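You operate a simulated robot arm through the tools that you are given. There is no shell and no other tool. Be economical: measure what you need, move in short steps, check, and stop when the job is done.

The job below is to be done with a simulated robot arm. You get a single attempt, and the scene is never put back.

Task
Move each drive to its numbered mark and fit the small blue plug.
Fine: the three drives on the grey table; leave the cables plugged in; the plug goes into the free bus port of the drive that has the blue cable alone.

The check looks at the end state, three seconds after you hand in, the way a careful person would. Anything else that was tipped, shoved, dropped, spilled or broken makes it a failure.

Robot
A 7-joint arm with a fingered hand on a trunk, on a base that drives. Base frame: it is fixed to the floor where the robot stands at the start and does not move with it; the origin is under the middle of the robot, x ahead of it, y to its left, z up; the surface under the hand at the start is at about z = 800. Readings come in mm, rad, newtons and seconds.
With the tool pointing down near the work surface it reaches from about 100 to 600 mm from the robot's upright axis, wherever it stands. Its first joint turns from -2.007 to 2.007 rad. Places, roughly: drive dial [100, 0, 1100]; grey switch [100, 0, 1100]; lower bus port of the first rack drive [400, 0, 800]; lower bus port of the second rack drive [400, -300, 800]; lower bus port of the third rack drive [400, -600, 800]; upper bus port of the second rack drive [400, -300, 900]; upper bus port of the third rack drive [400, -600, 900]. Payload 3.1 kg.
The tool frame sits at the grasp point between the pads (the TCP): z along the fingers, y along the line on which they close. The tips reach 22 mm beyond it. Largest opening 112 mm; the body of the gripper starts 60 mm behind the TCP. The gripper is a hand of 3 fingers: y runs from the thumb to the fingers, the wrist lies at [0, 0, -218] in the tool frame, and closing takes about 1.5 s.
Orientation is that of the tool frame in the base frame, as [roll, pitch, yaw] about the fixed x, y, z axes, in that order (R = Rz(yaw) Ry(pitch) Rx(roll)). With the fingers straight down and closing along the base's y, the tool's x points along the base's -x, its y along +y and its z along -z.

Tools
- The arm moves only by the tool move_arm. Its argument "rows" is a list of rows, each a list of 2 entries, a list of its own where there are three numbers: the shift along the tool's x, y, z in units of 25 mm (1.0 is 25 mm), then the turn, a rotation vector about the tool's x, y, z in units of 6 degrees (1.0 is 6 degrees). In form: [[[x, y, z], [rx, ry, rz]], ...]. A call has 1 to 20 rows; each row shifts and turns the commanded pose from where the row before left it, along the tool's axes as they then stand. "jaw" is the gripper command, from -1 (fully open) to 1 (shut), values between in proportion, set as the call begins (left out, the last holds). A call with a number of a shift or a turn outside -1 to 1 is refused whole. Each row takes 0.2 s and may step no farther than 50 mm and 0.15 rad from the row before; otherwise, or with a gripper value out of range, the whole call is refused. Where a pose cannot be reached the arm comes as near as it can. A force on the tool above 40 N (or 10 N above the force at the start of the call, whichever is more), or a blocked arm, ends the call early, and 0.2 s more pass. The fingers move at their own pace (about 108 mm/s each) and stop on an object; they squeeze with about 31 N. The grip force told is the motor's: it shows also when the fingers shut on nothing. Time passes only in rows, and 0.2 s behind the last, so rows that do not move let the fingers close. It gives the time, the measured TCP pose, the force on the tool (base axes), the opening and the grip force at its end, in the units of the frame above (readings bear some noise), with the torque about the TCP (base axes, N m) and any sound that the robot's microphone picked up, and new pictures: "pictures" is both (left out), scene, wrist or none.
- Cameras (640 x 400 px; columns grow to the right, rows downward): "scene" is now at [-18.5, 191.7, 1716.1]; the picture's right is [0.68, -0.73, -0.00], its down [-0.68, -0.64, -0.36] and it looks along [0.27, 0.25, -0.93] (base axes); focal length 214 px, centre (320, 200). "wrist" rides on the gripper at [66, 3, -80] in the tool frame; the picture's right is [-0.05, 1.00, 0.00], its down [-0.77, -0.04, -0.64] and it looks along [-0.64, -0.03, 0.77] (tool axes); focal length 275 px, centre (320, 200). There is no depth. A picture from a camera that has moved, and an enlarged one, comes with that camera's place and axes in the base frame and with its lens.
- move_column(by): slides the trunk up (or, below 0, down) by that many mm; the arm and the scene camera ride with it, the base frame stays. It gives what a move gives, with no picture.
- roll_base(legs): drives the robot by 1 to 6 legs, each [ahead, left, turn to the left] in mm, mm and rad, along the robot's own axes; the way and the turn of a leg run together, so that a leg with both is an arc; at most 1500 mm and 3.142 rad a leg. The arm and the cameras ride along, it lands a little off, and it stops where it bumps. It gives what a move gives, and a new picture of the scene camera.
- finger_targets(finger1, finger2, thumb_bend): sets how far each is bent, from 0 (flat) to 100 (curled in); at 30 the hand is open as for a grip, at 70 the pads meet at the TCP. One left out holds its place. A second passes; each finger stops where it meets its share of the squeeze, and holds until it gets a number again. A gripper value or a shape takes the hand back. It gives what a move gives, with no picture; readings hold the bend of each and the force on the fingers (four entries, about 0 where the hand has none), thumb and palm.
- preshape(shape): the hand has 3 fingers and takes this shape, open, in about a second: jaw (thumb against the fingers, like two jaws); tri (thumb and two fingers); tip (a fingertip pinch); poke (one finger out to press); point (the index stretched); flat (the hand flat); cup (the hand cupped); fist (a fist). The gripper value then closes the fingers along that shape, each until it touches; the sizes above hold for jaw. It gives what a move gives, with no picture.
- head_to(pan, tilt): turns the head with the scene camera to pan (to the left, within 2.705 rad either way) and tilt (down, from -0.506 to 1.204), counted from straight ahead of the robot. It gives what a move gives, and a new picture of the scene camera.
- inspect(camera, box): a new picture of the part [left, top, right, bottom] of that camera's present view, enlarged. The clock stands still meanwhile.
- finish_job(): hands the job in; it is judged then, once.

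Go step by step. Nothing tells you exact positions but the pictures and the camera data: compare them with the known pose of the tool, close in by small moves and look again before you grip or let go. The budget is 120 turns and 260 pictures, counting those below and the enlarged ones. Unless the task says otherwise, let go and move clear before handing in, and close with one line.

The tools are called after "Call:" as a command line: name --argument value ..., lists and objects as JSON in quotes. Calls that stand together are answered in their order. move_arm: Moves the arm, as the interface text tells. Its arguments: {"type":"object","properties":{"rows":{"type":"array"},"jaw":{"type":"number"},"pictures":{"type":"string","enum":["both","scene","wrist","none"]}},"required":["rows"]} The other tools are called the same way: move_column (by) slides the trunk up or down; preshape (shape) gives the hand a shape; finger_targets (finger1, finger2, thumb_bend) moves the fingers one by one; roll_base (legs) drives the base; head_to (pan, tilt) turns the head that bears the scene camera; inspect (camera, box) takes an enlarged picture of a part of a camera's view; finish_job () hands the job in.

At the start:

```text
time: 0.0
ee_pos: [458.1, -213.3, 1316.1]
ee_rot: [3.141, 0.0, 3.14]
wrist_force: [-0.2, -0.1, 0.3]
torque: [-0.01, -0.01, 0.02]
width: 112.2
finger_force: 0.0
shape: jaw
bend: [30.0, 30.0, 30.0]
finger forces: [0.0, 0.0, 0.0, 0.1, 0.0, 0.1]
trunk travel left (down, up): [-875.0, 115.0]
robot x, y, heading: [-1.6, -0.1, 0.0]
head pan, tilt: [0.75, 1.201]
```

scene: 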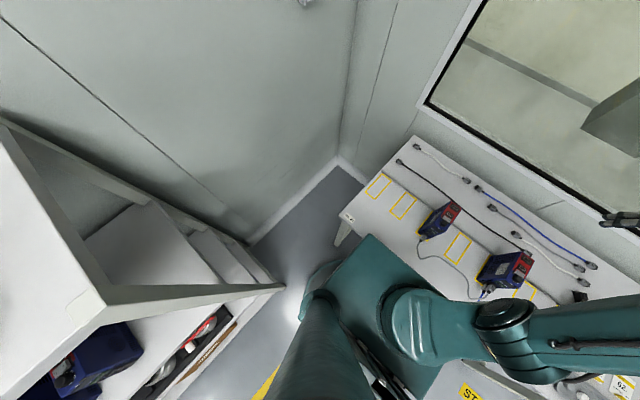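
wrist: 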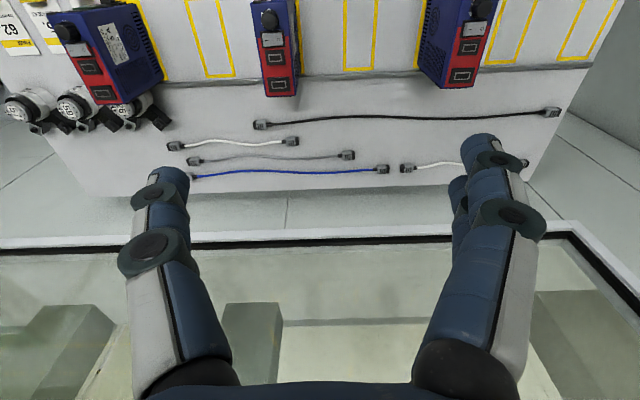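

I see a grey table ahead with three blue/red drives, yellow marked outlines, and loose cables. I'll look around with the head first to find everything.

Call:
head_to --pan 0.0 --tilt 0.9

Call:
head_to --pan -0.7 --tilt 0.9

Call:
inspect --camera "wrist" --box '[0, 0, 640, 200]'

```text
time: 1.1
ee_pos: [457.7, -213.4, 1315.1]
ee_rot: [-3.141, 0.0, 3.141]
wrist_force: [0.8, -0.1, 0.8]
torque: [0.0, -0.03, -0.04]
width: 111.8
finger_force: 0.0
shape: jaw
bend: [30.0, 30.0, 30.0]
finger forces: [0.1, 0.1, 0.0, 0.1, 0.0, 0.0]
trunk travel left (down, up): [-875.0, 115.0]
robot x, y, heading: [-0.8, 2.2, -0.0]
head pan, tilt: [0.0, 0.901]
camera scene: at [16.1, 153.8, 1735.9], right [0.0, -1.0, 0.0], down [-0.78, 0.0, -0.62], along [0.62, 0.0, -0.78], focal length 214 px, centre (320, 200)
```

scene: 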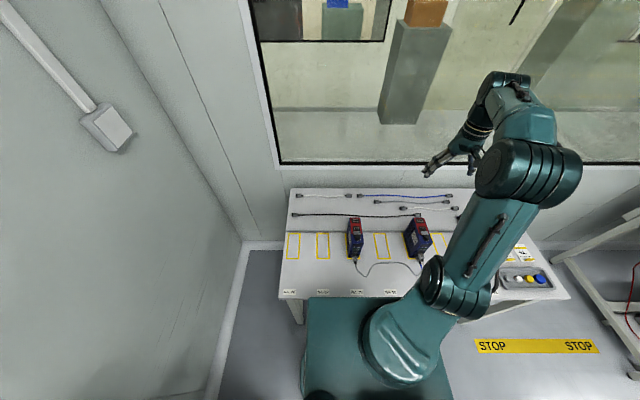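

```text
time: 2.2
ee_pos: [458.1, -214.0, 1315.5]
ee_rot: [-3.14, -0.001, 3.14]
wrist_force: [-0.5, 0.6, -0.5]
torque: [0.01, 0.03, 0.0]
width: 112.0
finger_force: 0.1
shape: jaw
bend: [30.0, 30.0, 30.0]
finger forces: [0.0, 0.1, 0.0, 0.1, 0.0, 0.0]
trunk travel left (down, up): [-875.0, 115.0]
robot x, y, heading: [-0.9, -0.7, -0.001]
head pan, tilt: [-0.7, 0.901]
camera scene: at [-1.5, 105.1, 1736.0], right [-0.64, -0.77, 0.0], down [-0.6, 0.5, -0.62], along [0.48, -0.4, -0.78], focal length 214 px, centre (320, 200)
```

scene: 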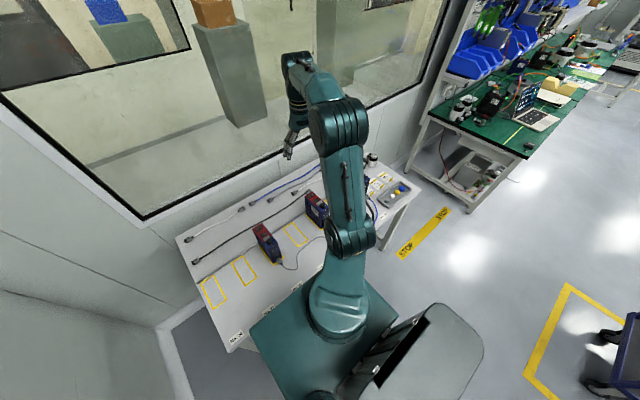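

```text
1.00 times, centred on (320, 100) of wrist (not enlarged: the box is as wide or as high as the picture)
camera zoom: at [392.9, -209.2, 1396.4], right [0.05, 1.0, 0.0], down [0.77, -0.04, 0.64], along [0.64, -0.03, -0.77], focal length 275 px, centre (320, 300)
```

zoom: 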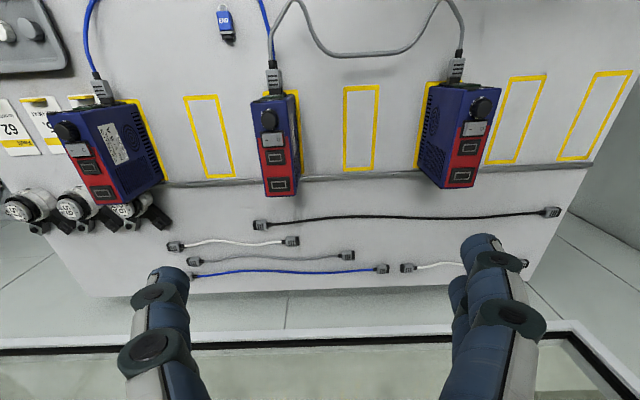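

The table has three drives, a small blue plug lying near the front edge, and six marks with labels along the front edge. I'll enlarge to read labels.

Call:
head_to --pan 0.0 --tilt 1.1

Call:
inspect --camera "scene" --box '[260, 120, 420, 220]'

Call:
inspect --camera "scene" --box '[400, 120, 560, 220]'

Call:
inspect --camera "wrist" --box '[0, 0, 320, 200]'

Call:
inspect --camera "wrist" --box '[320, 0, 640, 200]'

```text
time: 3.2
ee_pos: [458.0, -212.8, 1316.9]
ee_rot: [3.142, -0.002, -3.14]
wrist_force: [-0.3, 0.1, 0.2]
torque: [0.01, -0.01, 0.03]
width: 112.1
finger_force: 0.1
shape: jaw
bend: [30.0, 30.0, 30.0]
finger forces: [0.1, 0.1, 0.0, 0.1, 0.1, 0.0]
trunk travel left (down, up): [-875.0, 115.0]
robot x, y, heading: [-2.0, -1.6, 0.002]
head pan, tilt: [0.0, 1.1]
camera scene: at [3.8, 153.5, 1722.1], right [0.0, -1.0, 0.0], down [-0.89, 0.0, -0.45], along [0.45, 0.0, -0.89], focal length 214 px, centre (320, 200)
```

scene: 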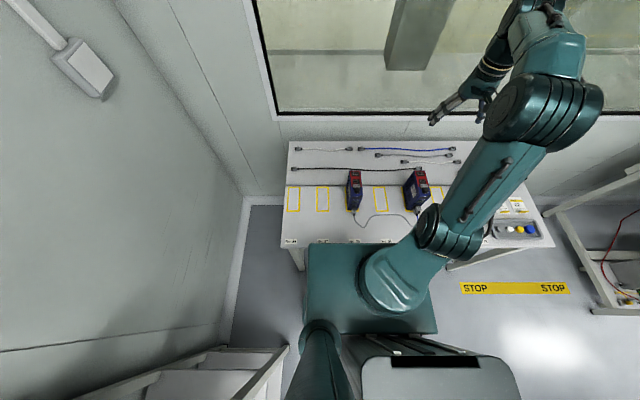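

```text
4.00 times, centred on (340, 170) of scene
camera zoom: at [3.8, 153.5, 1722.1], right [0.0, -1.0, 0.0], down [-0.89, 0.0, -0.45], along [0.45, 0.0, -0.89], focal length 858 px, centre (240, 320)
```

zoom: 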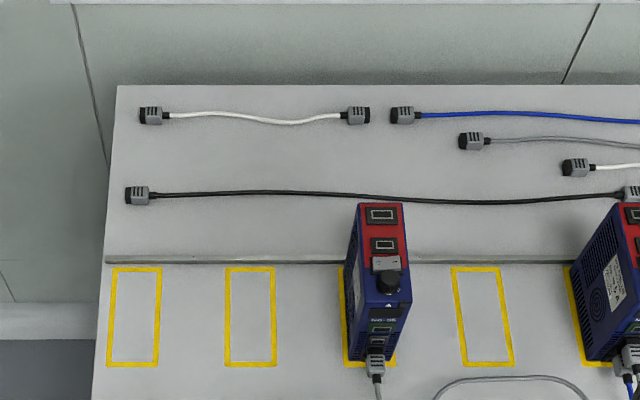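

```text
4.00 times, centred on (480, 170) of scene
camera zoom: at [3.8, 153.5, 1722.1], right [0.0, -1.0, 0.0], down [-0.89, 0.0, -0.45], along [0.45, 0.0, -0.89], focal length 858 px, centre (-320, 320)
```

zoom: 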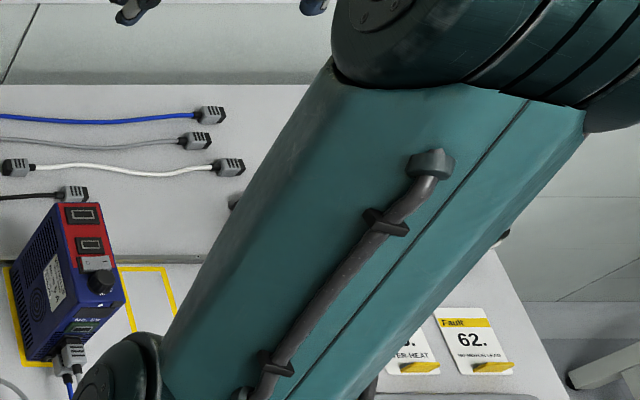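

```text
2.00 times, centred on (160, 100) of wrist
camera zoom: at [392.9, -209.2, 1396.4], right [0.05, 1.0, 0.0], down [0.77, -0.04, 0.64], along [0.64, -0.03, -0.77], focal length 551 px, centre (640, 400)
```

zoom: 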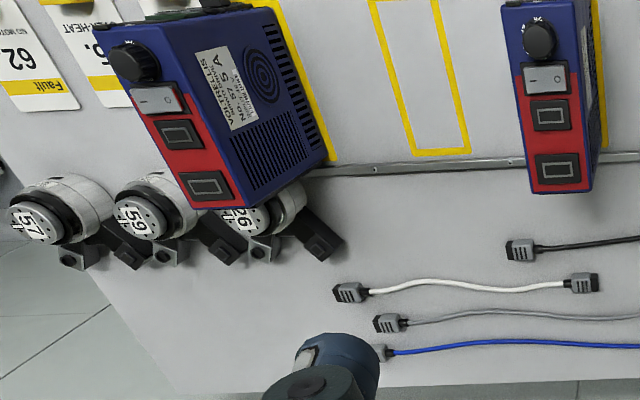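

```text
2.00 times, centred on (480, 100) of wrist
camera zoom: at [392.9, -209.2, 1396.4], right [0.05, 1.0, 0.0], down [0.77, -0.04, 0.64], along [0.64, -0.03, -0.77], focal length 551 px, centre (0, 400)
```

zoom: 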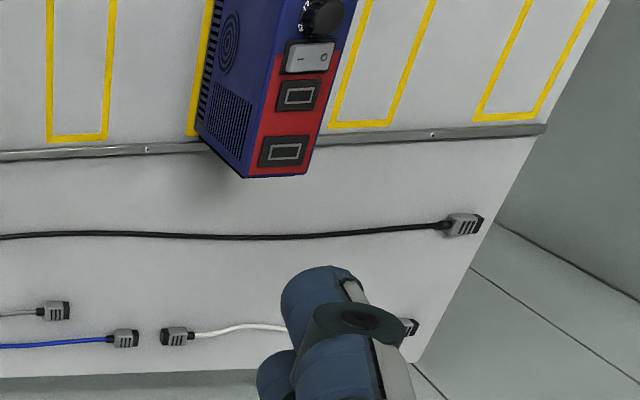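

Each drive has a number on it and the front edge of the table has number labels. Zooming in on those.

Call:
inspect --camera "scene" --box '[275, 190, 355, 250]'

Call:
inspect --camera "scene" --box '[350, 190, 430, 250]'

Call:
inspect --camera "scene" --box '[340, 160, 370, 220]'

Call:
inspect --camera "scene" --box '[395, 160, 440, 220]'

```text
6.67 times, centred on (315, 220) of scene
camera zoom: at [3.8, 153.5, 1722.1], right [0.0, -1.0, 0.0], down [-0.89, 0.0, -0.45], along [0.45, 0.0, -0.89], focal length 1430 px, centre (353, 67)
```

zoom: 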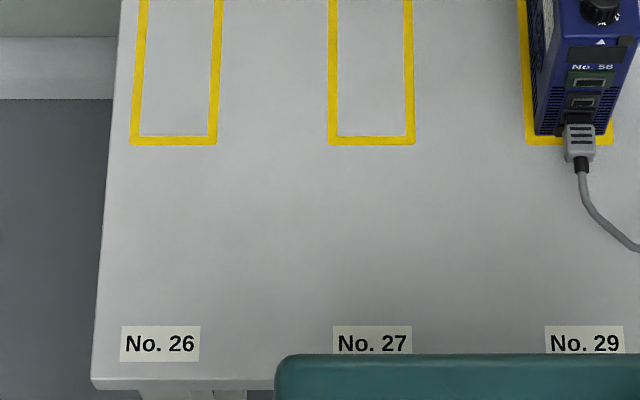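

```text
6.67 times, centred on (390, 220) of scene
camera zoom: at [3.8, 153.5, 1722.1], right [0.0, -1.0, 0.0], down [-0.89, 0.0, -0.45], along [0.45, 0.0, -0.89], focal length 1430 px, centre (-147, 67)
```

zoom: 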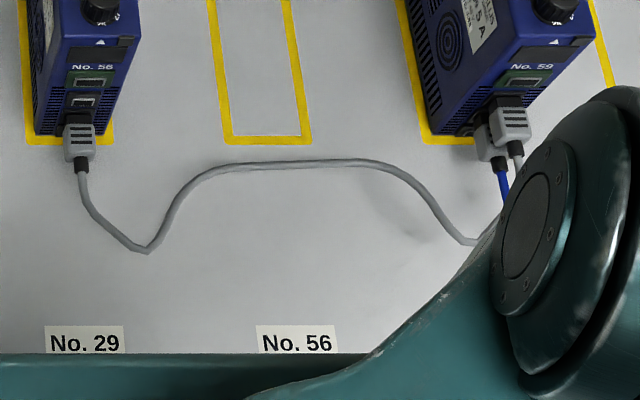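

```text
6.67 times, centred on (355, 190) of scene
camera zoom: at [3.8, 153.5, 1722.1], right [0.0, -1.0, 0.0], down [-0.89, 0.0, -0.45], along [0.45, 0.0, -0.89], focal length 1430 px, centre (87, 267)
```

zoom: 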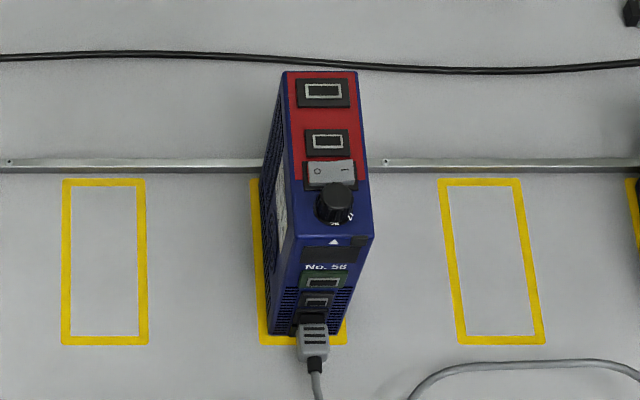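

```text
6.67 times, centred on (418, 190) of scene
camera zoom: at [3.8, 153.5, 1722.1], right [0.0, -1.0, 0.0], down [-0.89, 0.0, -0.45], along [0.45, 0.0, -0.89], focal length 1430 px, centre (-330, 267)
```

zoom: 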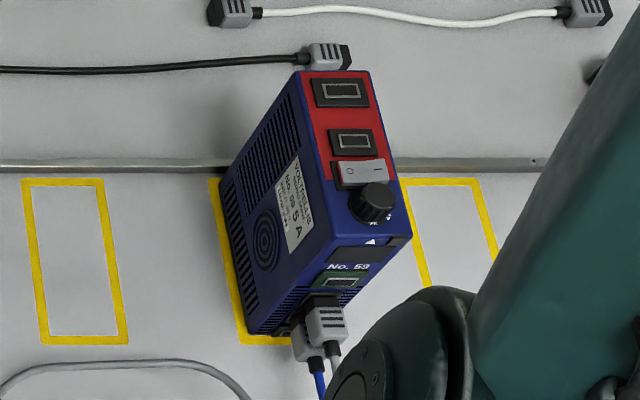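

Drive No. 56 stands on mark 29 (y≈0) and mark 56 is next to it at y≈-140; drive 59 is at y≈-280. The third drive and remaining labels are hidden behind the arm, so I'll slide the base to the right to see them.

Call:
roll_base --legs '[[0, -330, 0]]'

Call:
head_to --pan -0.35 --tilt 1.1

```text
time: 5.4
ee_pos: [460.3, -542.8, 1316.2]
ee_rot: [3.141, 0.0, -3.132]
wrist_force: [-1.0, -0.2, 0.2]
torque: [0.01, 0.01, -0.03]
width: 111.9
finger_force: 0.1
shape: jaw
bend: [30.0, 30.0, 30.0]
finger forces: [0.0, 0.0, 0.0, 0.1, 0.0, 0.1]
trunk travel left (down, up): [-875.0, 115.0]
robot x, y, heading: [0.7, -333.8, 0.011]
head pan, tilt: [0.0, 1.1]
camera scene: at [3.8, -179.3, 1722.1], right [0.01, -1.0, 0.0], down [-0.89, -0.01, -0.45], along [0.45, 0.0, -0.89], focal length 214 px, centre (320, 200)
```

scene: 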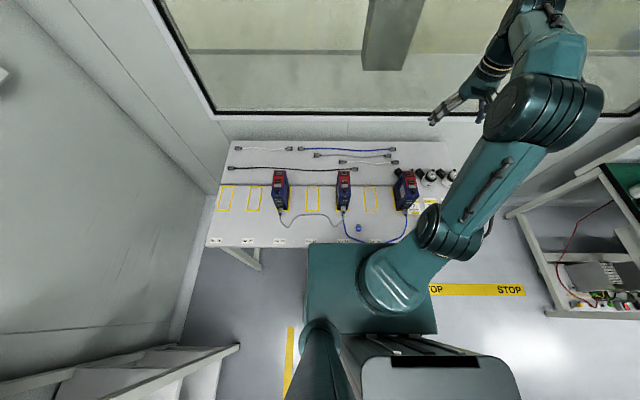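

```text
time: 6.3
ee_pos: [461.8, -542.4, 1316.2]
ee_rot: [3.141, 0.0, -3.134]
wrist_force: [0.5, 0.7, 0.1]
torque: [0.0, 0.03, -0.03]
width: 111.7
finger_force: 0.0
shape: jaw
bend: [30.0, 30.0, 30.0]
finger forces: [0.0, 0.1, 0.1, 0.0, 0.1, 0.1]
trunk travel left (down, up): [-875.0, 115.0]
robot x, y, heading: [-1.0, -332.9, 0.01]
head pan, tilt: [-0.351, 1.1]
camera scene: at [0.2, -200.9, 1722.1], right [-0.34, -0.94, 0.0], down [-0.84, 0.3, -0.45], along [0.43, -0.15, -0.89], focal length 214 px, centre (320, 200)
```

scene: 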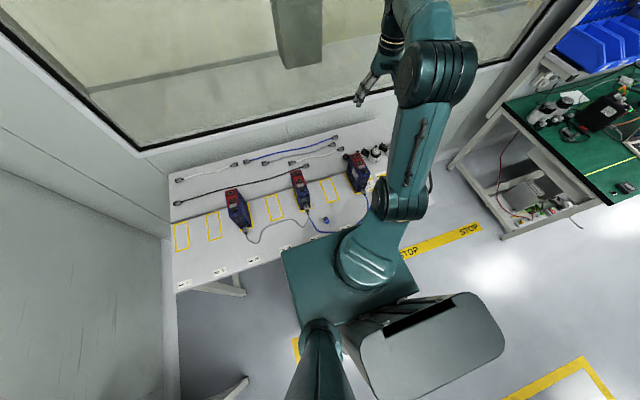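

Now all three drives are visible. Zooming on labels and drive faces.

Call:
inspect --camera "scene" --box '[270, 170, 350, 260]'

Call:
inspect --camera "scene" --box '[330, 140, 410, 220]'

Call:
head_to --pan 0.35 --tilt 1.1

Call:
inspect --camera "scene" --box '[280, 210, 390, 280]'

```text
4.44 times, centred on (310, 215) of scene
camera zoom: at [0.2, -200.9, 1722.1], right [-0.34, -0.94, 0.0], down [-0.84, 0.3, -0.45], along [0.43, -0.15, -0.89], focal length 953 px, centre (364, 133)
```

zoom: 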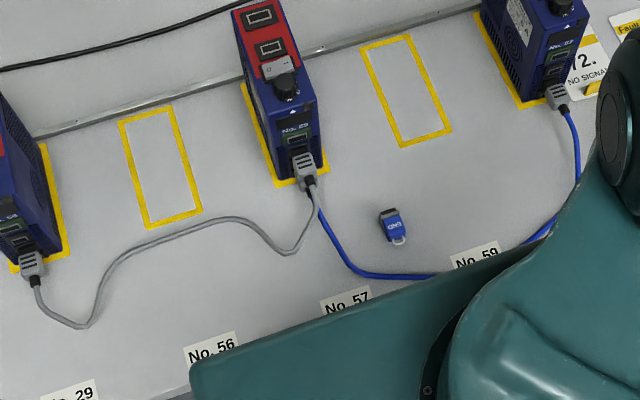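

```text
5.00 times, centred on (370, 180) of scene
camera zoom: at [0.2, -200.9, 1722.1], right [-0.34, -0.94, 0.0], down [-0.84, 0.3, -0.45], along [0.43, -0.15, -0.89], focal length 1072 px, centre (70, 300)
```

zoom: 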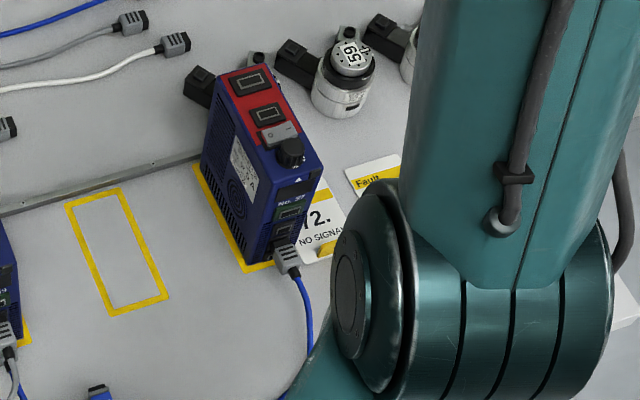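

```text
time: 7.3
ee_pos: [460.1, -543.2, 1314.9]
ee_rot: [-3.141, -0.001, -3.131]
wrist_force: [-0.1, -0.5, 0.4]
torque: [0.0, 0.02, 0.0]
width: 111.8
finger_force: 0.0
shape: jaw
bend: [30.0, 30.0, 30.0]
finger forces: [0.0, 0.0, 0.0, 0.1, 0.1, 0.0]
trunk travel left (down, up): [-875.0, 115.0]
robot x, y, heading: [-4.5, -333.8, 0.006]
head pan, tilt: [0.351, 1.1]
camera scene: at [-0.2, -157.9, 1722.1], right [0.35, -0.94, 0.0], down [-0.83, -0.31, -0.45], along [0.43, 0.16, -0.89], focal length 214 px, centre (320, 200)
```

scene: 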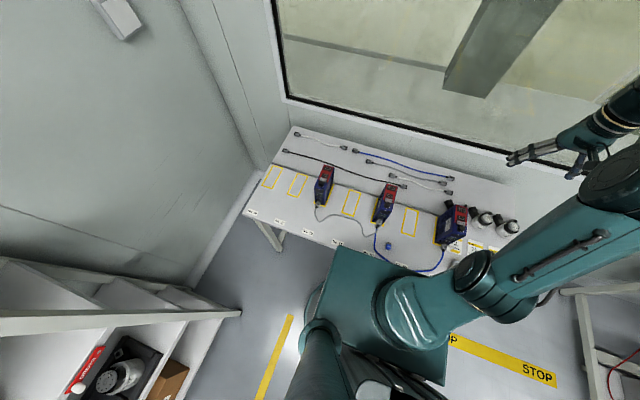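

```text
5.71 times, centred on (335, 245) of scene
camera zoom: at [-0.2, -157.9, 1722.1], right [0.35, -0.94, 0.0], down [-0.83, -0.31, -0.45], along [0.43, 0.16, -0.89], focal length 1226 px, centre (234, -57)
```

zoom: 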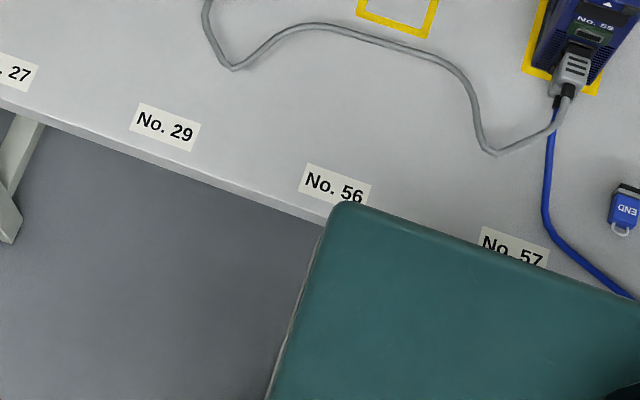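

Marks run 26, 27, 29, 56, 57, 59, then one with fault cards. Drives: No. 56 sits on mark 29, No. 59 on mark 57, No. 57 (blue cable alone) on the last one; each needs moving to its own mark. I'll lower the column carefully.

Call:
move_column --by -150

Call:
head_to --pan 0.0 --tilt 0.9

```text
time: 9.1
ee_pos: [460.1, -543.4, 1166.8]
ee_rot: [-3.14, 0.001, -3.131]
wrist_force: [0.2, -0.2, 0.3]
torque: [-0.01, -0.01, -0.03]
width: 111.9
finger_force: 0.1
shape: jaw
bend: [30.0, 30.0, 30.0]
finger forces: [0.0, 0.0, 0.1, 0.0, 0.0, 0.0]
trunk travel left (down, up): [-725.0, 265.0]
robot x, y, heading: [5.1, -331.6, 0.007]
head pan, tilt: [0.351, 1.1]
```

```text
time: 9.9
ee_pos: [461.0, -543.4, 1166.4]
ee_rot: [-3.141, -0.001, -3.133]
wrist_force: [0.7, 0.1, -0.2]
torque: [0.03, 0.01, 0.0]
width: 112.2
finger_force: 0.1
shape: jaw
bend: [30.0, 30.0, 30.0]
finger forces: [0.0, 0.0, 0.0, 0.0, 0.0, 0.0]
trunk travel left (down, up): [-725.0, 265.0]
robot x, y, heading: [3.0, -331.6, 0.005]
head pan, tilt: [0.0, 0.901]
camera scene: at [16.1, -179.3, 1585.9], right [0.01, -1.0, 0.0], down [-0.78, -0.01, -0.62], along [0.62, 0.01, -0.78], focal length 214 px, centre (320, 200)
```

scene: 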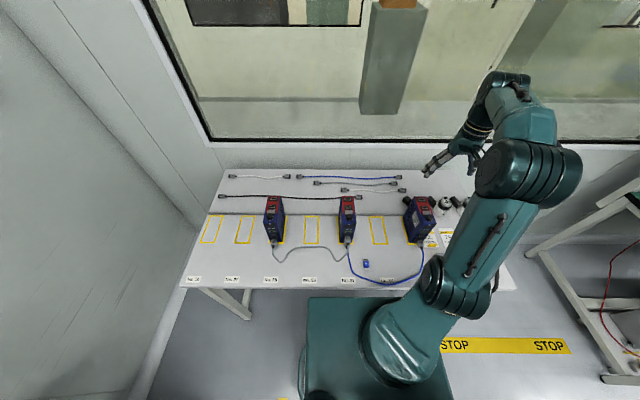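

The carriage is clear of the table. I'll start with drive 56: shift the base left ~200 mm, then bring the hand above it.

Call:
roll_base --legs '[[0, 200, -0.005]]'

Call:
move_arm --rows '[[[0, 1, 0], [0, 0, 0]], [[0, 1, 0], [0, 0, 0]], [[0, 1, 0], [0, 0, 0]], [[0, 1, 0], [0, 0, 0]], [[0, 1, 0], [0, 0, 0]], [[0, 1, 0], [0, 0, 0]], [[0, 1, 0], [0, 0, 0]], [[0, 1, 0], [0, 0, 0]], [[0, 1, 0], [0, 0, 0]], [[0, 1, 0], [0, 0, 0]], [[0, 1, 0], [0, 0, 0]], [[0, 1, 0], [0, 0, 0]], [[0, 1, 0], [0, 0, 0]]]'

```text
time: 11.5
ee_pos: [459.1, -341.5, 1166.3]
ee_rot: [-3.139, 0.0, -3.135]
wrist_force: [-0.4, -0.7, -0.7]
torque: [0.02, -0.01, -0.01]
width: 111.8
finger_force: 0.1
shape: jaw
bend: [30.0, 30.0, 30.0]
finger forces: [0.0, 0.0, 0.0, 0.0, 0.0, 0.1]
trunk travel left (down, up): [-725.0, 265.0]
robot x, y, heading: [-2.5, -136.0, 0.006]
head pan, tilt: [0.0, 0.901]
camera scene: at [15.1, 22.7, 1585.9], right [0.01, -1.0, 0.0], down [-0.78, 0.0, -0.62], along [0.62, 0.0, -0.78], focal length 214 px, centre (320, 200)
```

scene: 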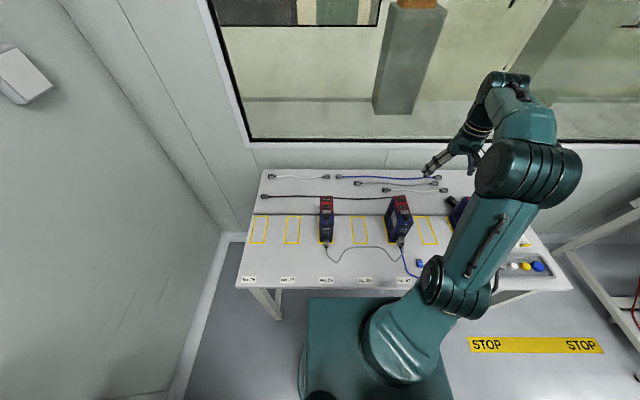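

```text
time: 14.3
ee_pos: [457.4, -16.8, 1163.4]
ee_rot: [-3.14, 0.001, -3.137]
wrist_force: [0.6, 0.1, -0.2]
torque: [-0.04, 0.01, -0.03]
width: 112.0
finger_force: 0.0
shape: jaw
bend: [30.0, 30.0, 30.0]
finger forces: [0.1, 0.1, 0.0, 0.0, 0.0, 0.0]
trunk travel left (down, up): [-725.0, 265.0]
robot x, y, heading: [0.6, -132.7, 0.003]
head pan, tilt: [0.0, 0.901]
camera scene: at [15.3, 23.2, 1585.8], right [0.01, -1.0, 0.0], down [-0.78, -0.01, -0.62], along [0.62, 0.0, -0.78], focal length 214 px, centre (320, 200)
camera wrist: at [391.4, -11.8, 1244.8], right [0.04, 1.0, 0.0], down [0.77, -0.03, 0.64], along [0.64, -0.03, -0.77], focal length 275 px, centre (320, 200)
```

scene: 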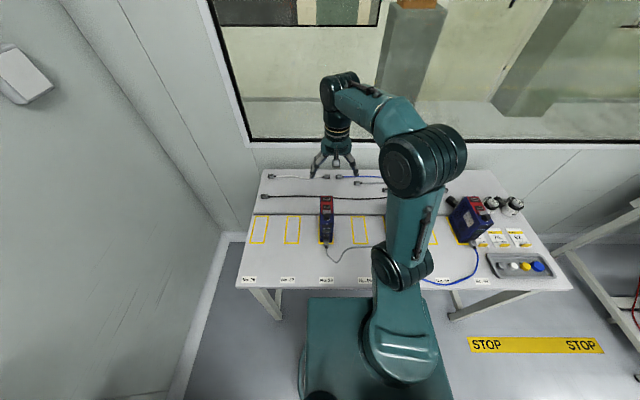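
wrist: 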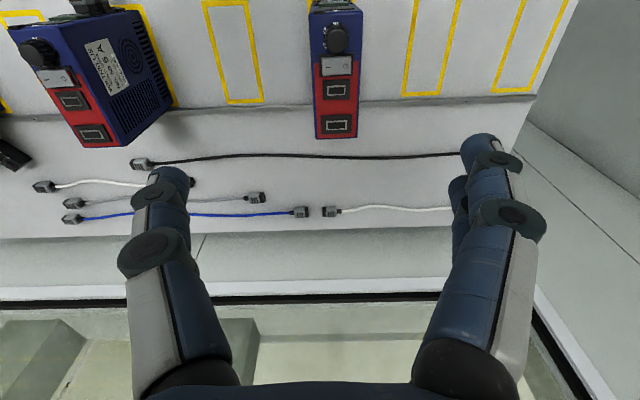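

Drive 56 is at about x 483, y 1, top z≈937. I'll centre over it and descend partway, then check.

Call:
move_arm --rows '[[[-0.95, 0.72, 0], [0, 0, 0]], [[0, 0, 1], [0, 0, 0]], [[0, 0, 1], [0, 0, 0]], [[0, 0, 1], [0, 0, 0]], [[0, 0, 1], [0, 0, 0]], [[0, 0, 1], [0, 0, 0]], [[0, 0, 1], [0, 0, 0]]]'

```text
time: 15.9
ee_pos: [480.8, 3.4, 1014.5]
ee_rot: [-3.141, -0.002, -3.137]
wrist_force: [0.8, 0.2, 0.6]
torque: [-0.03, -0.01, -0.01]
width: 112.1
finger_force: 0.1
shape: jaw
bend: [30.0, 30.0, 30.0]
finger forces: [0.0, 0.0, 0.0, 0.0, 0.0, 0.0]
trunk travel left (down, up): [-725.0, 265.0]
robot x, y, heading: [-0.6, -131.2, 0.008]
head pan, tilt: [0.0, 0.901]
camera scene: at [15.7, 22.1, 1585.9], right [0.01, -1.0, 0.0], down [-0.78, 0.0, -0.62], along [0.62, 0.0, -0.78], focal length 214 px, centre (320, 200)
camera wrist: at [416.2, 6.5, 1095.2], right [0.04, 1.0, 0.0], down [0.77, -0.03, 0.64], along [0.64, -0.03, -0.77], focal length 275 px, centre (320, 200)
```

scene: 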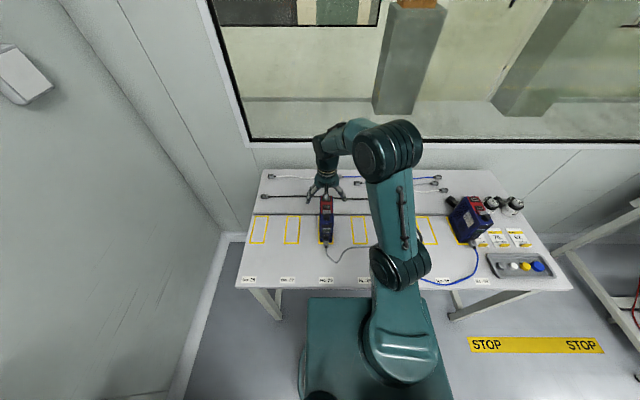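
wrist: 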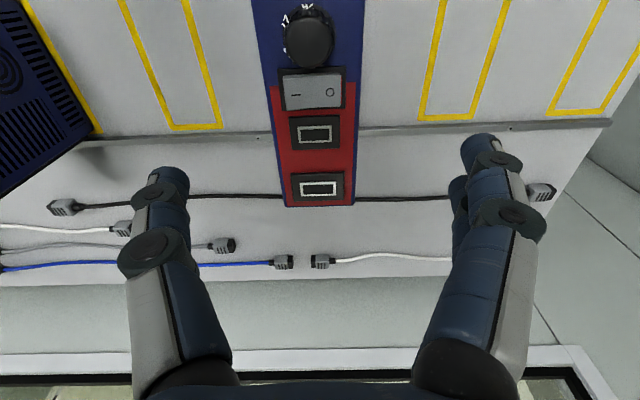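

Well centred; descend to z≈910 and close.

Call:
move_arm --rows '[[[-0.08, -0.12, 1], [0, 0, 0]], [[0, 0, 1], [0, 0, 0]], [[0, 0, 1], [0, 0, 0]], [[0, 0, 1], [0, 0, 0]], [[0, 0, 0.15], [0, 0, 0]]]'

Call:
move_arm --rows '[[[0, 0, 0], [0, 0, 0]], [[0, 0, 0], [0, 0, 0]], [[0, 0, 0], [0, 0, 0]], [[0, 0, 0], [0, 0, 0]], [[0, 0, 0], [0, 0, 0]], [[0, 0, 0], [0, 0, 0]], [[0, 0, 0], [0, 0, 0]], [[0, 0, 0], [0, 0, 0]]]' --jaw 1

```text
time: 17.1
ee_pos: [483.5, -2.0, 911.6]
ee_rot: [3.141, 0.0, -3.138]
wrist_force: [-0.1, 0.0, -0.2]
torque: [-0.01, 0.01, -0.01]
width: 111.8
finger_force: 0.1
shape: jaw
bend: [30.0, 30.0, 30.0]
finger forces: [0.0, 0.0, 0.0, 0.1, 0.0, 0.1]
trunk travel left (down, up): [-725.0, 265.0]
robot x, y, heading: [3.5, -135.1, 0.004]
head pan, tilt: [0.0, 0.901]
camera scene: at [14.9, 21.9, 1586.0], right [0.01, -1.0, 0.0], down [-0.78, 0.0, -0.62], along [0.62, 0.0, -0.78], focal length 214 px, centre (320, 200)
camera wrist: at [418.0, 1.8, 992.3], right [0.04, 1.0, 0.0], down [0.77, -0.03, 0.64], along [0.64, -0.03, -0.77], focal length 275 px, centre (320, 200)
```

scene: 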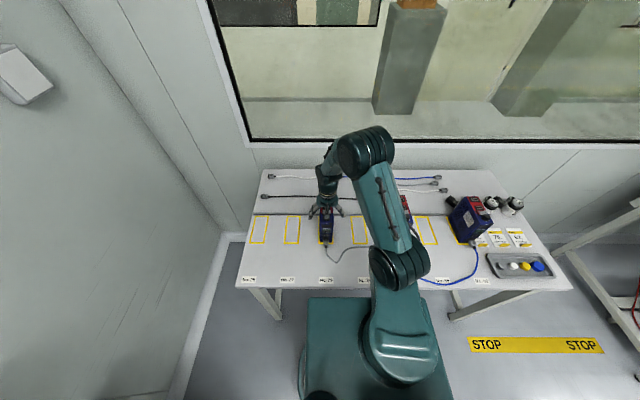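
wrist: 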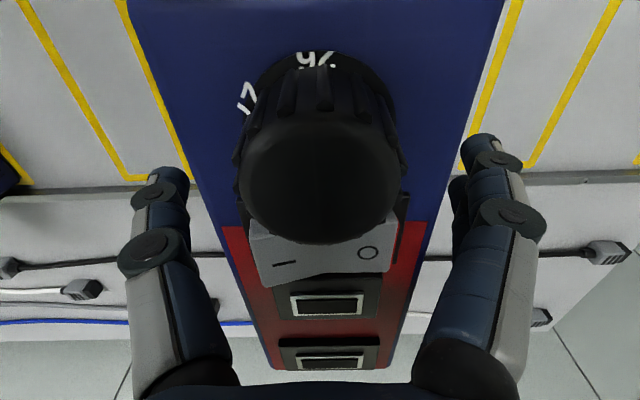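

```text
time: 18.9
ee_pos: [483.5, -2.2, 911.6]
ee_rot: [-3.142, 0.0, -3.137]
wrist_force: [-0.6, 0.4, 0.2]
torque: [0.02, 0.01, -0.02]
width: 43.2
finger_force: 30.8
shape: jaw
bend: [73.0, 73.0, 70.0]
finger forces: [14.2, 14.2, 0.0, 0.1, 28.3, 0.0]
trunk travel left (down, up): [-725.0, 265.0]
robot x, y, heading: [1.4, -132.2, 0.004]
head pan, tilt: [0.0, 0.901]
camera scene: at [15.3, 22.0, 1585.9], right [0.01, -1.0, 0.0], down [-0.78, 0.0, -0.62], along [0.62, 0.0, -0.78], focal length 214 px, centre (320, 200)
camera wrist: at [418.3, 1.8, 992.4], right [0.04, 1.0, 0.0], down [0.77, -0.03, 0.64], along [0.64, -0.03, -0.77], focal length 275 px, centre (320, 200)
```

scene: 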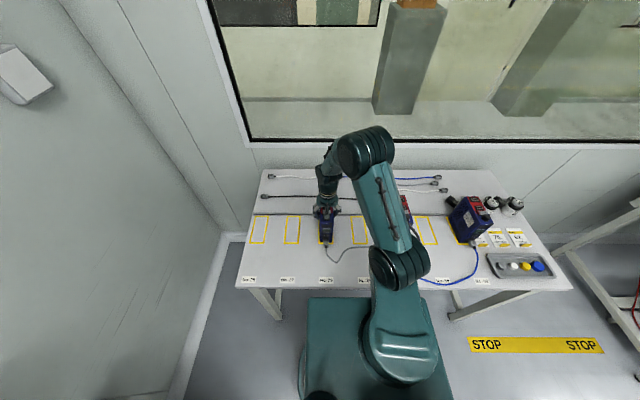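
wrist: 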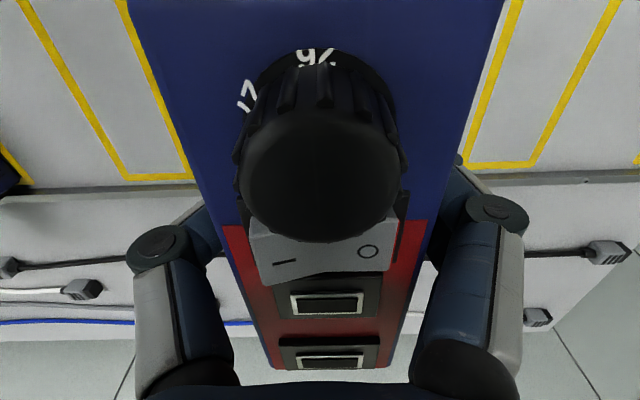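

Gripped (width 43 mm, 31 N). Lift slightly and check it holds.

Call:
move_arm --rows '[[[0, 0, -0.4], [0, 0, 0]], [[0, 0, -0.4], [0, 0, 0]], [[0, 0, 0], [0, 0, 0]]]'

```text
time: 19.7
ee_pos: [483.0, -1.4, 931.6]
ee_rot: [3.141, -0.001, -3.138]
wrist_force: [1.0, 0.1, -9.4]
torque: [-0.01, -0.07, 0.0]
width: 43.4
finger_force: 30.5
shape: jaw
bend: [73.0, 73.0, 70.0]
finger forces: [14.3, 14.3, 0.0, 0.1, 28.4, 0.0]
trunk travel left (down, up): [-725.0, 265.0]
robot x, y, heading: [2.3, -134.3, 0.01]
head pan, tilt: [0.0, 0.901]
camera scene: at [16.8, 22.5, 1585.8], right [0.01, -1.0, 0.0], down [-0.78, 0.0, -0.62], along [0.62, 0.0, -0.78], focal length 214 px, centre (320, 200)
camera wrist: at [418.3, 2.4, 1012.7], right [0.04, 1.0, 0.0], down [0.77, -0.03, 0.63], along [0.63, -0.03, -0.77], focal length 275 px, centre (320, 200)
```

scene: 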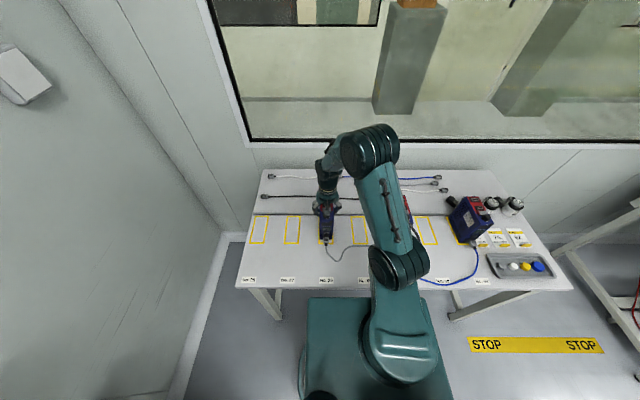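
wrist: 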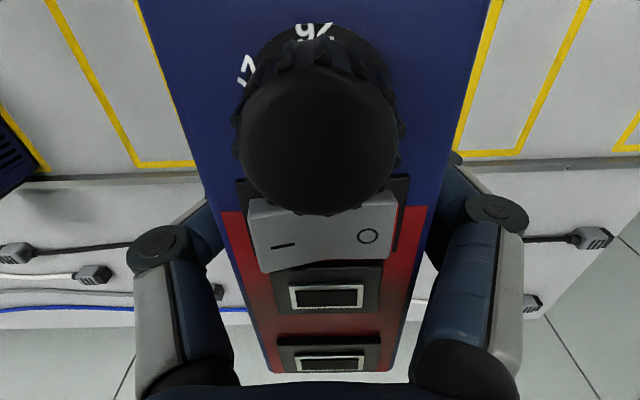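

Holding well (~0.95 kg). Move 139 mm toward −y over mark 56.

Call:
move_arm --rows '[[[0, -0.925, 0], [0, 0, 0]], [[0, -0.925, 0], [0, 0, 0]], [[0, -0.925, 0], [0, 0, 0]], [[0, -0.925, 0], [0, 0, 0]], [[0, -0.925, 0], [0, 0, 0]], [[0, -0.925, 0], [0, 0, 0]], [[0, 0, 0], [0, 0, 0]]]'

Call:
inspect --camera "scene" --box '[290, 190, 410, 290]'

```text
time: 21.3
ee_pos: [482.9, -140.1, 932.4]
ee_rot: [-3.141, 0.0, -3.136]
wrist_force: [-0.2, -0.4, -9.8]
torque: [-0.03, -0.05, 0.0]
width: 43.3
finger_force: 31.1
shape: jaw
bend: [73.0, 73.0, 70.0]
finger forces: [14.5, 14.4, 0.0, 0.0, 28.9, 0.0]
trunk travel left (down, up): [-725.0, 265.0]
robot x, y, heading: [0.8, -133.8, 0.008]
head pan, tilt: [0.0, 0.901]
camera scene: at [16.5, 22.7, 1585.8], right [0.01, -1.0, 0.0], down [-0.78, 0.0, -0.62], along [0.62, 0.0, -0.78], focal length 214 px, centre (320, 200)
camera wrist: at [418.3, -136.1, 1013.5], right [0.04, 1.0, 0.0], down [0.77, -0.03, 0.64], along [0.63, -0.03, -0.77], focal length 275 px, centre (320, 200)
```

scene: 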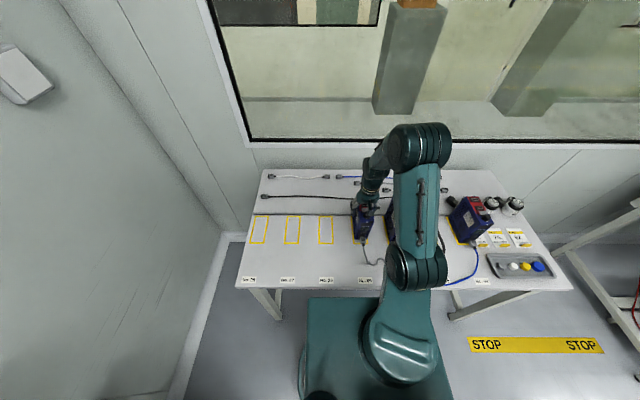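
wrist: 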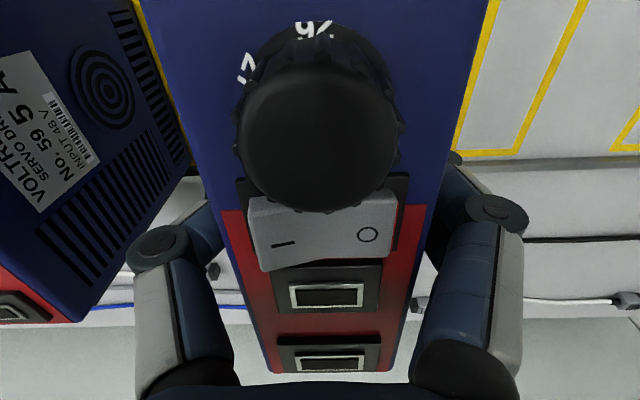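

```text
4.00 times, centred on (350, 240) of scene
camera zoom: at [16.5, 22.7, 1585.8], right [0.01, -1.0, 0.0], down [-0.78, 0.0, -0.62], along [0.62, 0.0, -0.78], focal length 858 px, centre (200, 40)
```

zoom: 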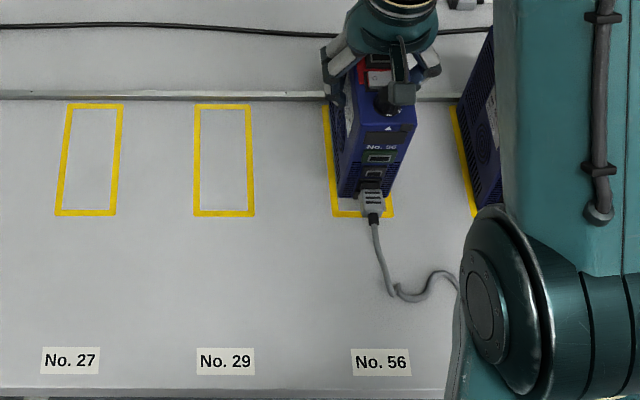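

Positioned above mark 56. Lower it and check alignment before letting go.

Call:
move_arm --rows '[[[0, 0.02, 0.4], [0, 0, 0]], [[0, 0, 0.36], [0, 0, 0]], [[0, 0, 0], [0, 0, 0]]]' --pictures "none"

Call:
inspect --camera "scene" --box '[315, 205, 395, 255]'

```text
time: 22.1
ee_pos: [483.6, -141.1, 914.0]
ee_rot: [3.141, -0.001, -3.136]
wrist_force: [1.1, 0.2, -7.7]
torque: [0.0, -0.05, 0.01]
width: 43.1
finger_force: 31.2
shape: jaw
bend: [73.0, 73.0, 70.0]
finger forces: [14.4, 14.4, 0.0, 0.1, 29.1, 0.0]
trunk travel left (down, up): [-725.0, 265.0]
robot x, y, heading: [-2.2, -133.5, 0.003]
head pan, tilt: [0.0, 0.901]
```

```text
8.00 times, centred on (355, 230) of scene
camera zoom: at [16.3, 21.9, 1585.9], right [0.01, -1.0, 0.0], down [-0.78, 0.0, -0.62], along [0.62, 0.0, -0.78], focal length 1716 px, centre (40, -40)
```

zoom: 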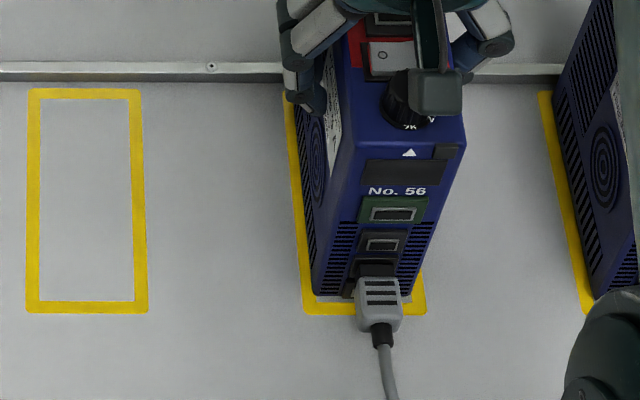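

Slightly left/back of centre; nudge 3 mm toward me and 2 mm to −y, set down.

Call:
move_arm --rows '[[[0.12, -0.05, 0], [0, 0, 0]], [[0, 0, 0.06], [0, 0, 0]], [[0, 0, 0.06], [0, 0, 0]], [[0, 0, 0], [0, 0, 0]]]' --pictures "none"

Call:
inspect --camera "scene" --box '[315, 205, 395, 255]'

```text
time: 23.1
ee_pos: [481.1, -141.3, 910.7]
ee_rot: [-3.141, 0.002, -3.137]
wrist_force: [1.4, 0.0, 8.5]
torque: [0.03, 0.0, 0.05]
width: 43.3
finger_force: 31.2
shape: jaw
bend: [73.0, 73.0, 70.0]
finger forces: [15.4, 15.1, 0.0, 0.1, 30.3, 0.0]
trunk travel left (down, up): [-725.0, 265.0]
robot x, y, heading: [0.6, -130.9, 0.007]
head pan, tilt: [0.0, 0.901]
```

```text
8.00 times, centred on (355, 230) of scene
camera zoom: at [13.9, 22.0, 1586.1], right [0.01, -1.0, 0.0], down [-0.78, 0.0, -0.62], along [0.62, 0.0, -0.78], focal length 1716 px, centre (40, -40)
```

zoom: 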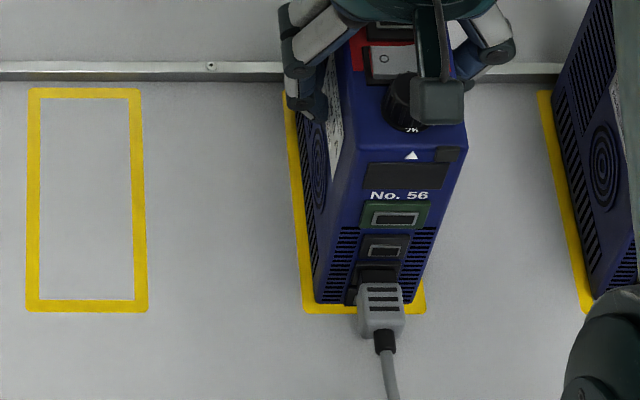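

Well placed. Release and lift straight up.

Call:
move_arm --rows '[[[0, 0, 0], [0, 0, 0]], [[0, 0, 0], [0, 0, 0]], [[0, 0, 0], [0, 0, 0]], [[0, 0, 0], [0, 0, 0]], [[0, 0, -0.5], [0, 0, 0]], [[0, 0, -1], [0, 0, 0]], [[0, 0, -1], [0, 0, 0]], [[0, 0, -1], [0, 0, 0]], [[0, 0, -1], [0, 0, 0]], [[0, 0, -1], [0, 0, 0]], [[0, 0, -1], [0, 0, 0]]]' --jaw -1

```text
time: 25.5
ee_pos: [480.6, -141.7, 1074.1]
ee_rot: [-3.14, -0.001, -3.137]
wrist_force: [0.4, 0.2, -0.4]
torque: [0.01, 0.0, 0.0]
width: 112.3
finger_force: 0.1
shape: jaw
bend: [30.0, 30.0, 30.0]
finger forces: [0.1, 0.0, 0.0, 0.0, 0.0, 0.0]
trunk travel left (down, up): [-725.0, 265.0]
robot x, y, heading: [1.4, -134.5, 0.006]
head pan, tilt: [0.0, 0.901]
camera scene: at [14.6, 21.9, 1585.9], right [0.01, -1.0, 0.0], down [-0.78, 0.0, -0.62], along [0.62, 0.0, -0.78], focal length 214 px, centre (320, 200)
camera wrist: at [415.0, -138.1, 1154.3], right [0.04, 1.0, 0.0], down [0.77, -0.03, 0.64], along [0.64, -0.03, -0.77], focal length 275 px, centre (320, 200)
```

scene: 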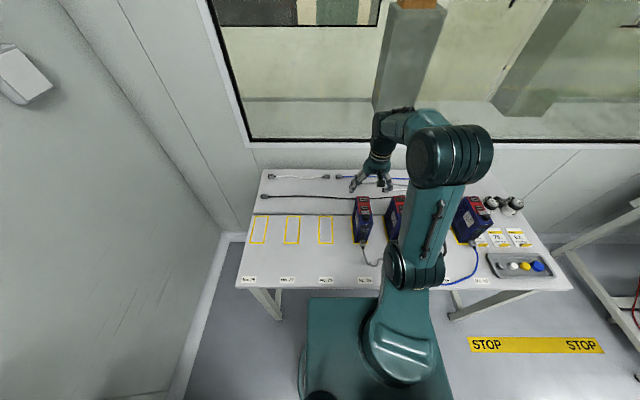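
wrist: 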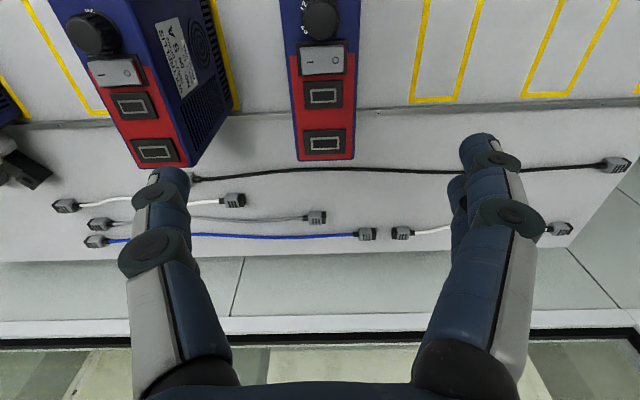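

Drive 56 is in its mark. Next is drive 59: shift the base right so the arm approaches from the right and the scene camera keeps a view of marks 57 and 59.

Call:
roll_base --legs '[[0, -400, -0.005]]'

Call:
move_arm --rows '[[[0, 1, 0], [0, 0, 0]], [[0, 1, 0], [0, 0, 0]], [[0, 1, 0], [0, 0, 0]], [[0, 1, 0], [0, 0, 0]], [[0, 1, 0], [0, 0, 0]], [[0, 1, 0], [0, 0, 0]], [[0, 1, 0], [0, 0, 0]], [[0, 1, 0], [0, 0, 0]], [[0, 1, 0], [0, 0, 0]], [[0, 1, 0], [0, 0, 0]], [[0, 0.5, 0], [0, 0, 0]]]'

```text
time: 28.0
ee_pos: [480.3, -543.3, 1073.4]
ee_rot: [3.141, -0.001, 3.14]
wrist_force: [-1.1, -0.1, -0.7]
torque: [0.04, 0.0, 0.03]
width: 111.8
finger_force: 0.0
shape: jaw
bend: [30.0, 30.0, 30.0]
finger forces: [0.1, 0.1, 0.0, 0.1, 0.1, 0.1]
trunk travel left (down, up): [-725.0, 265.0]
robot x, y, heading: [0.4, -531.1, -0.001]
head pan, tilt: [0.0, 0.901]
camera scene: at [17.0, -376.8, 1586.0], right [0.0, -1.0, 0.0], down [-0.78, 0.0, -0.62], along [0.62, 0.0, -0.78], focal length 214 px, centre (320, 200)
```

scene: 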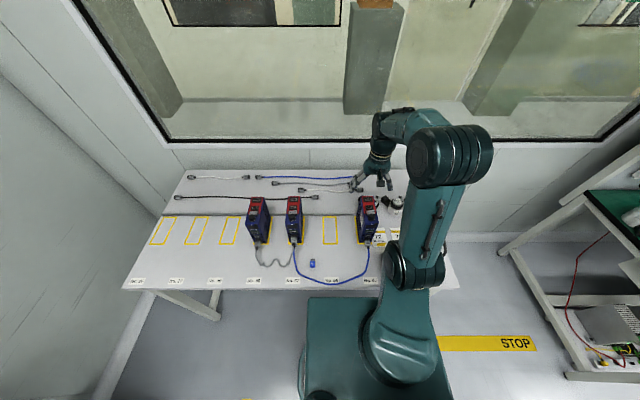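

```text
time: 30.4
ee_pos: [481.6, -280.4, 1074.2]
ee_rot: [3.141, 0.001, 3.138]
wrist_force: [0.4, 0.5, -0.9]
torque: [-0.01, -0.03, 0.04]
width: 112.0
finger_force: 0.1
shape: jaw
bend: [30.0, 30.0, 30.0]
finger forces: [0.0, 0.0, 0.1, 0.0, 0.0, 0.0]
trunk travel left (down, up): [-725.0, 265.0]
robot x, y, heading: [2.8, -525.6, -0.006]
head pan, tilt: [0.0, 0.901]
camera scene: at [17.1, -375.8, 1585.9], right [0.0, -1.0, 0.0], down [-0.78, 0.0, -0.62], along [0.62, 0.0, -0.78], focal length 214 px, centre (320, 200)
camera wrist: at [416.1, -276.4, 1153.2], right [0.05, 1.0, 0.0], down [0.77, -0.04, 0.64], along [0.64, -0.03, -0.77], focal length 275 px, centre (320, 200)
```

scene: 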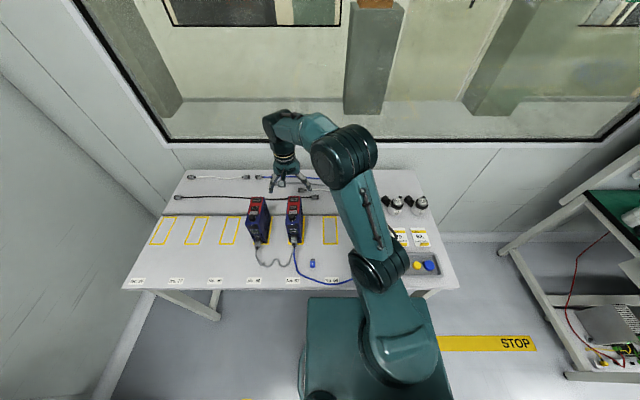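
wrist: 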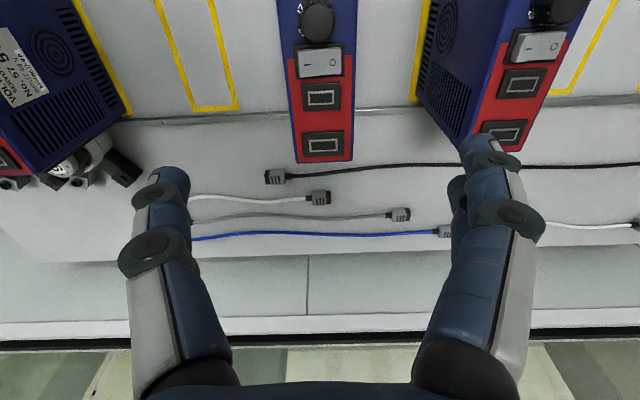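

Centred over drive 59. Descend and grip.

Call:
move_arm --rows '[[[0, 0, 1], [0, 0, 0]], [[0, 0, 1], [0, 0, 0]], [[0, 0, 1], [0, 0, 0]], [[0, 0, 1], [0, 0, 0]], [[0, 0, 1], [0, 0, 0]], [[0, 0, 1], [0, 0, 0]], [[0, 0, 0.55], [0, 0, 0]], [[0, 0, 0], [0, 0, 0]]]'

```text
time: 32.2
ee_pos: [479.8, -280.1, 908.6]
ee_rot: [3.14, -0.001, 3.141]
wrist_force: [0.2, -0.7, 0.0]
torque: [-0.02, 0.01, 0.0]
width: 112.0
finger_force: 0.0
shape: jaw
bend: [30.0, 30.0, 30.0]
finger forces: [0.0, 0.1, 0.0, 0.0, 0.1, 0.0]
trunk travel left (down, up): [-725.0, 265.0]
robot x, y, heading: [3.7, -526.2, 0.0]
head pan, tilt: [0.0, 0.901]
camera scene: at [17.0, -376.1, 1585.9], right [0.0, -1.0, 0.0], down [-0.78, 0.0, -0.62], along [0.62, 0.0, -0.78], focal length 214 px, centre (320, 200)
camera wrist: at [415.4, -276.9, 989.8], right [0.05, 1.0, 0.0], down [0.77, -0.04, 0.64], along [0.64, -0.03, -0.77], focal length 275 px, centre (320, 200)
```

scene: 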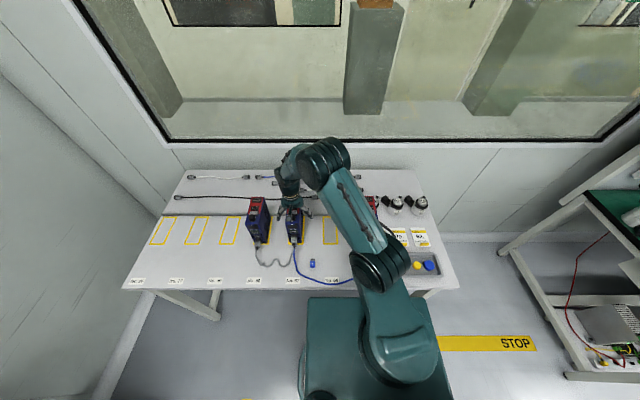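
wrist: 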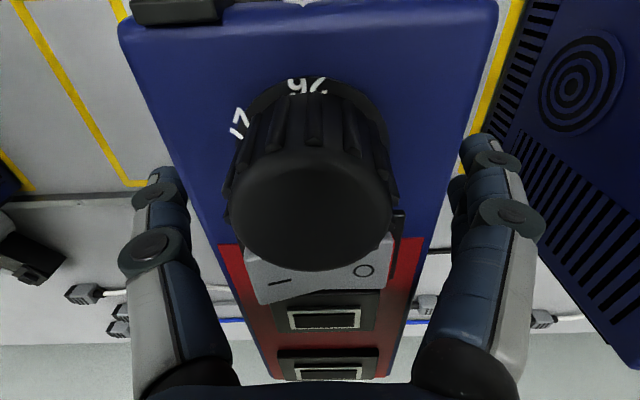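

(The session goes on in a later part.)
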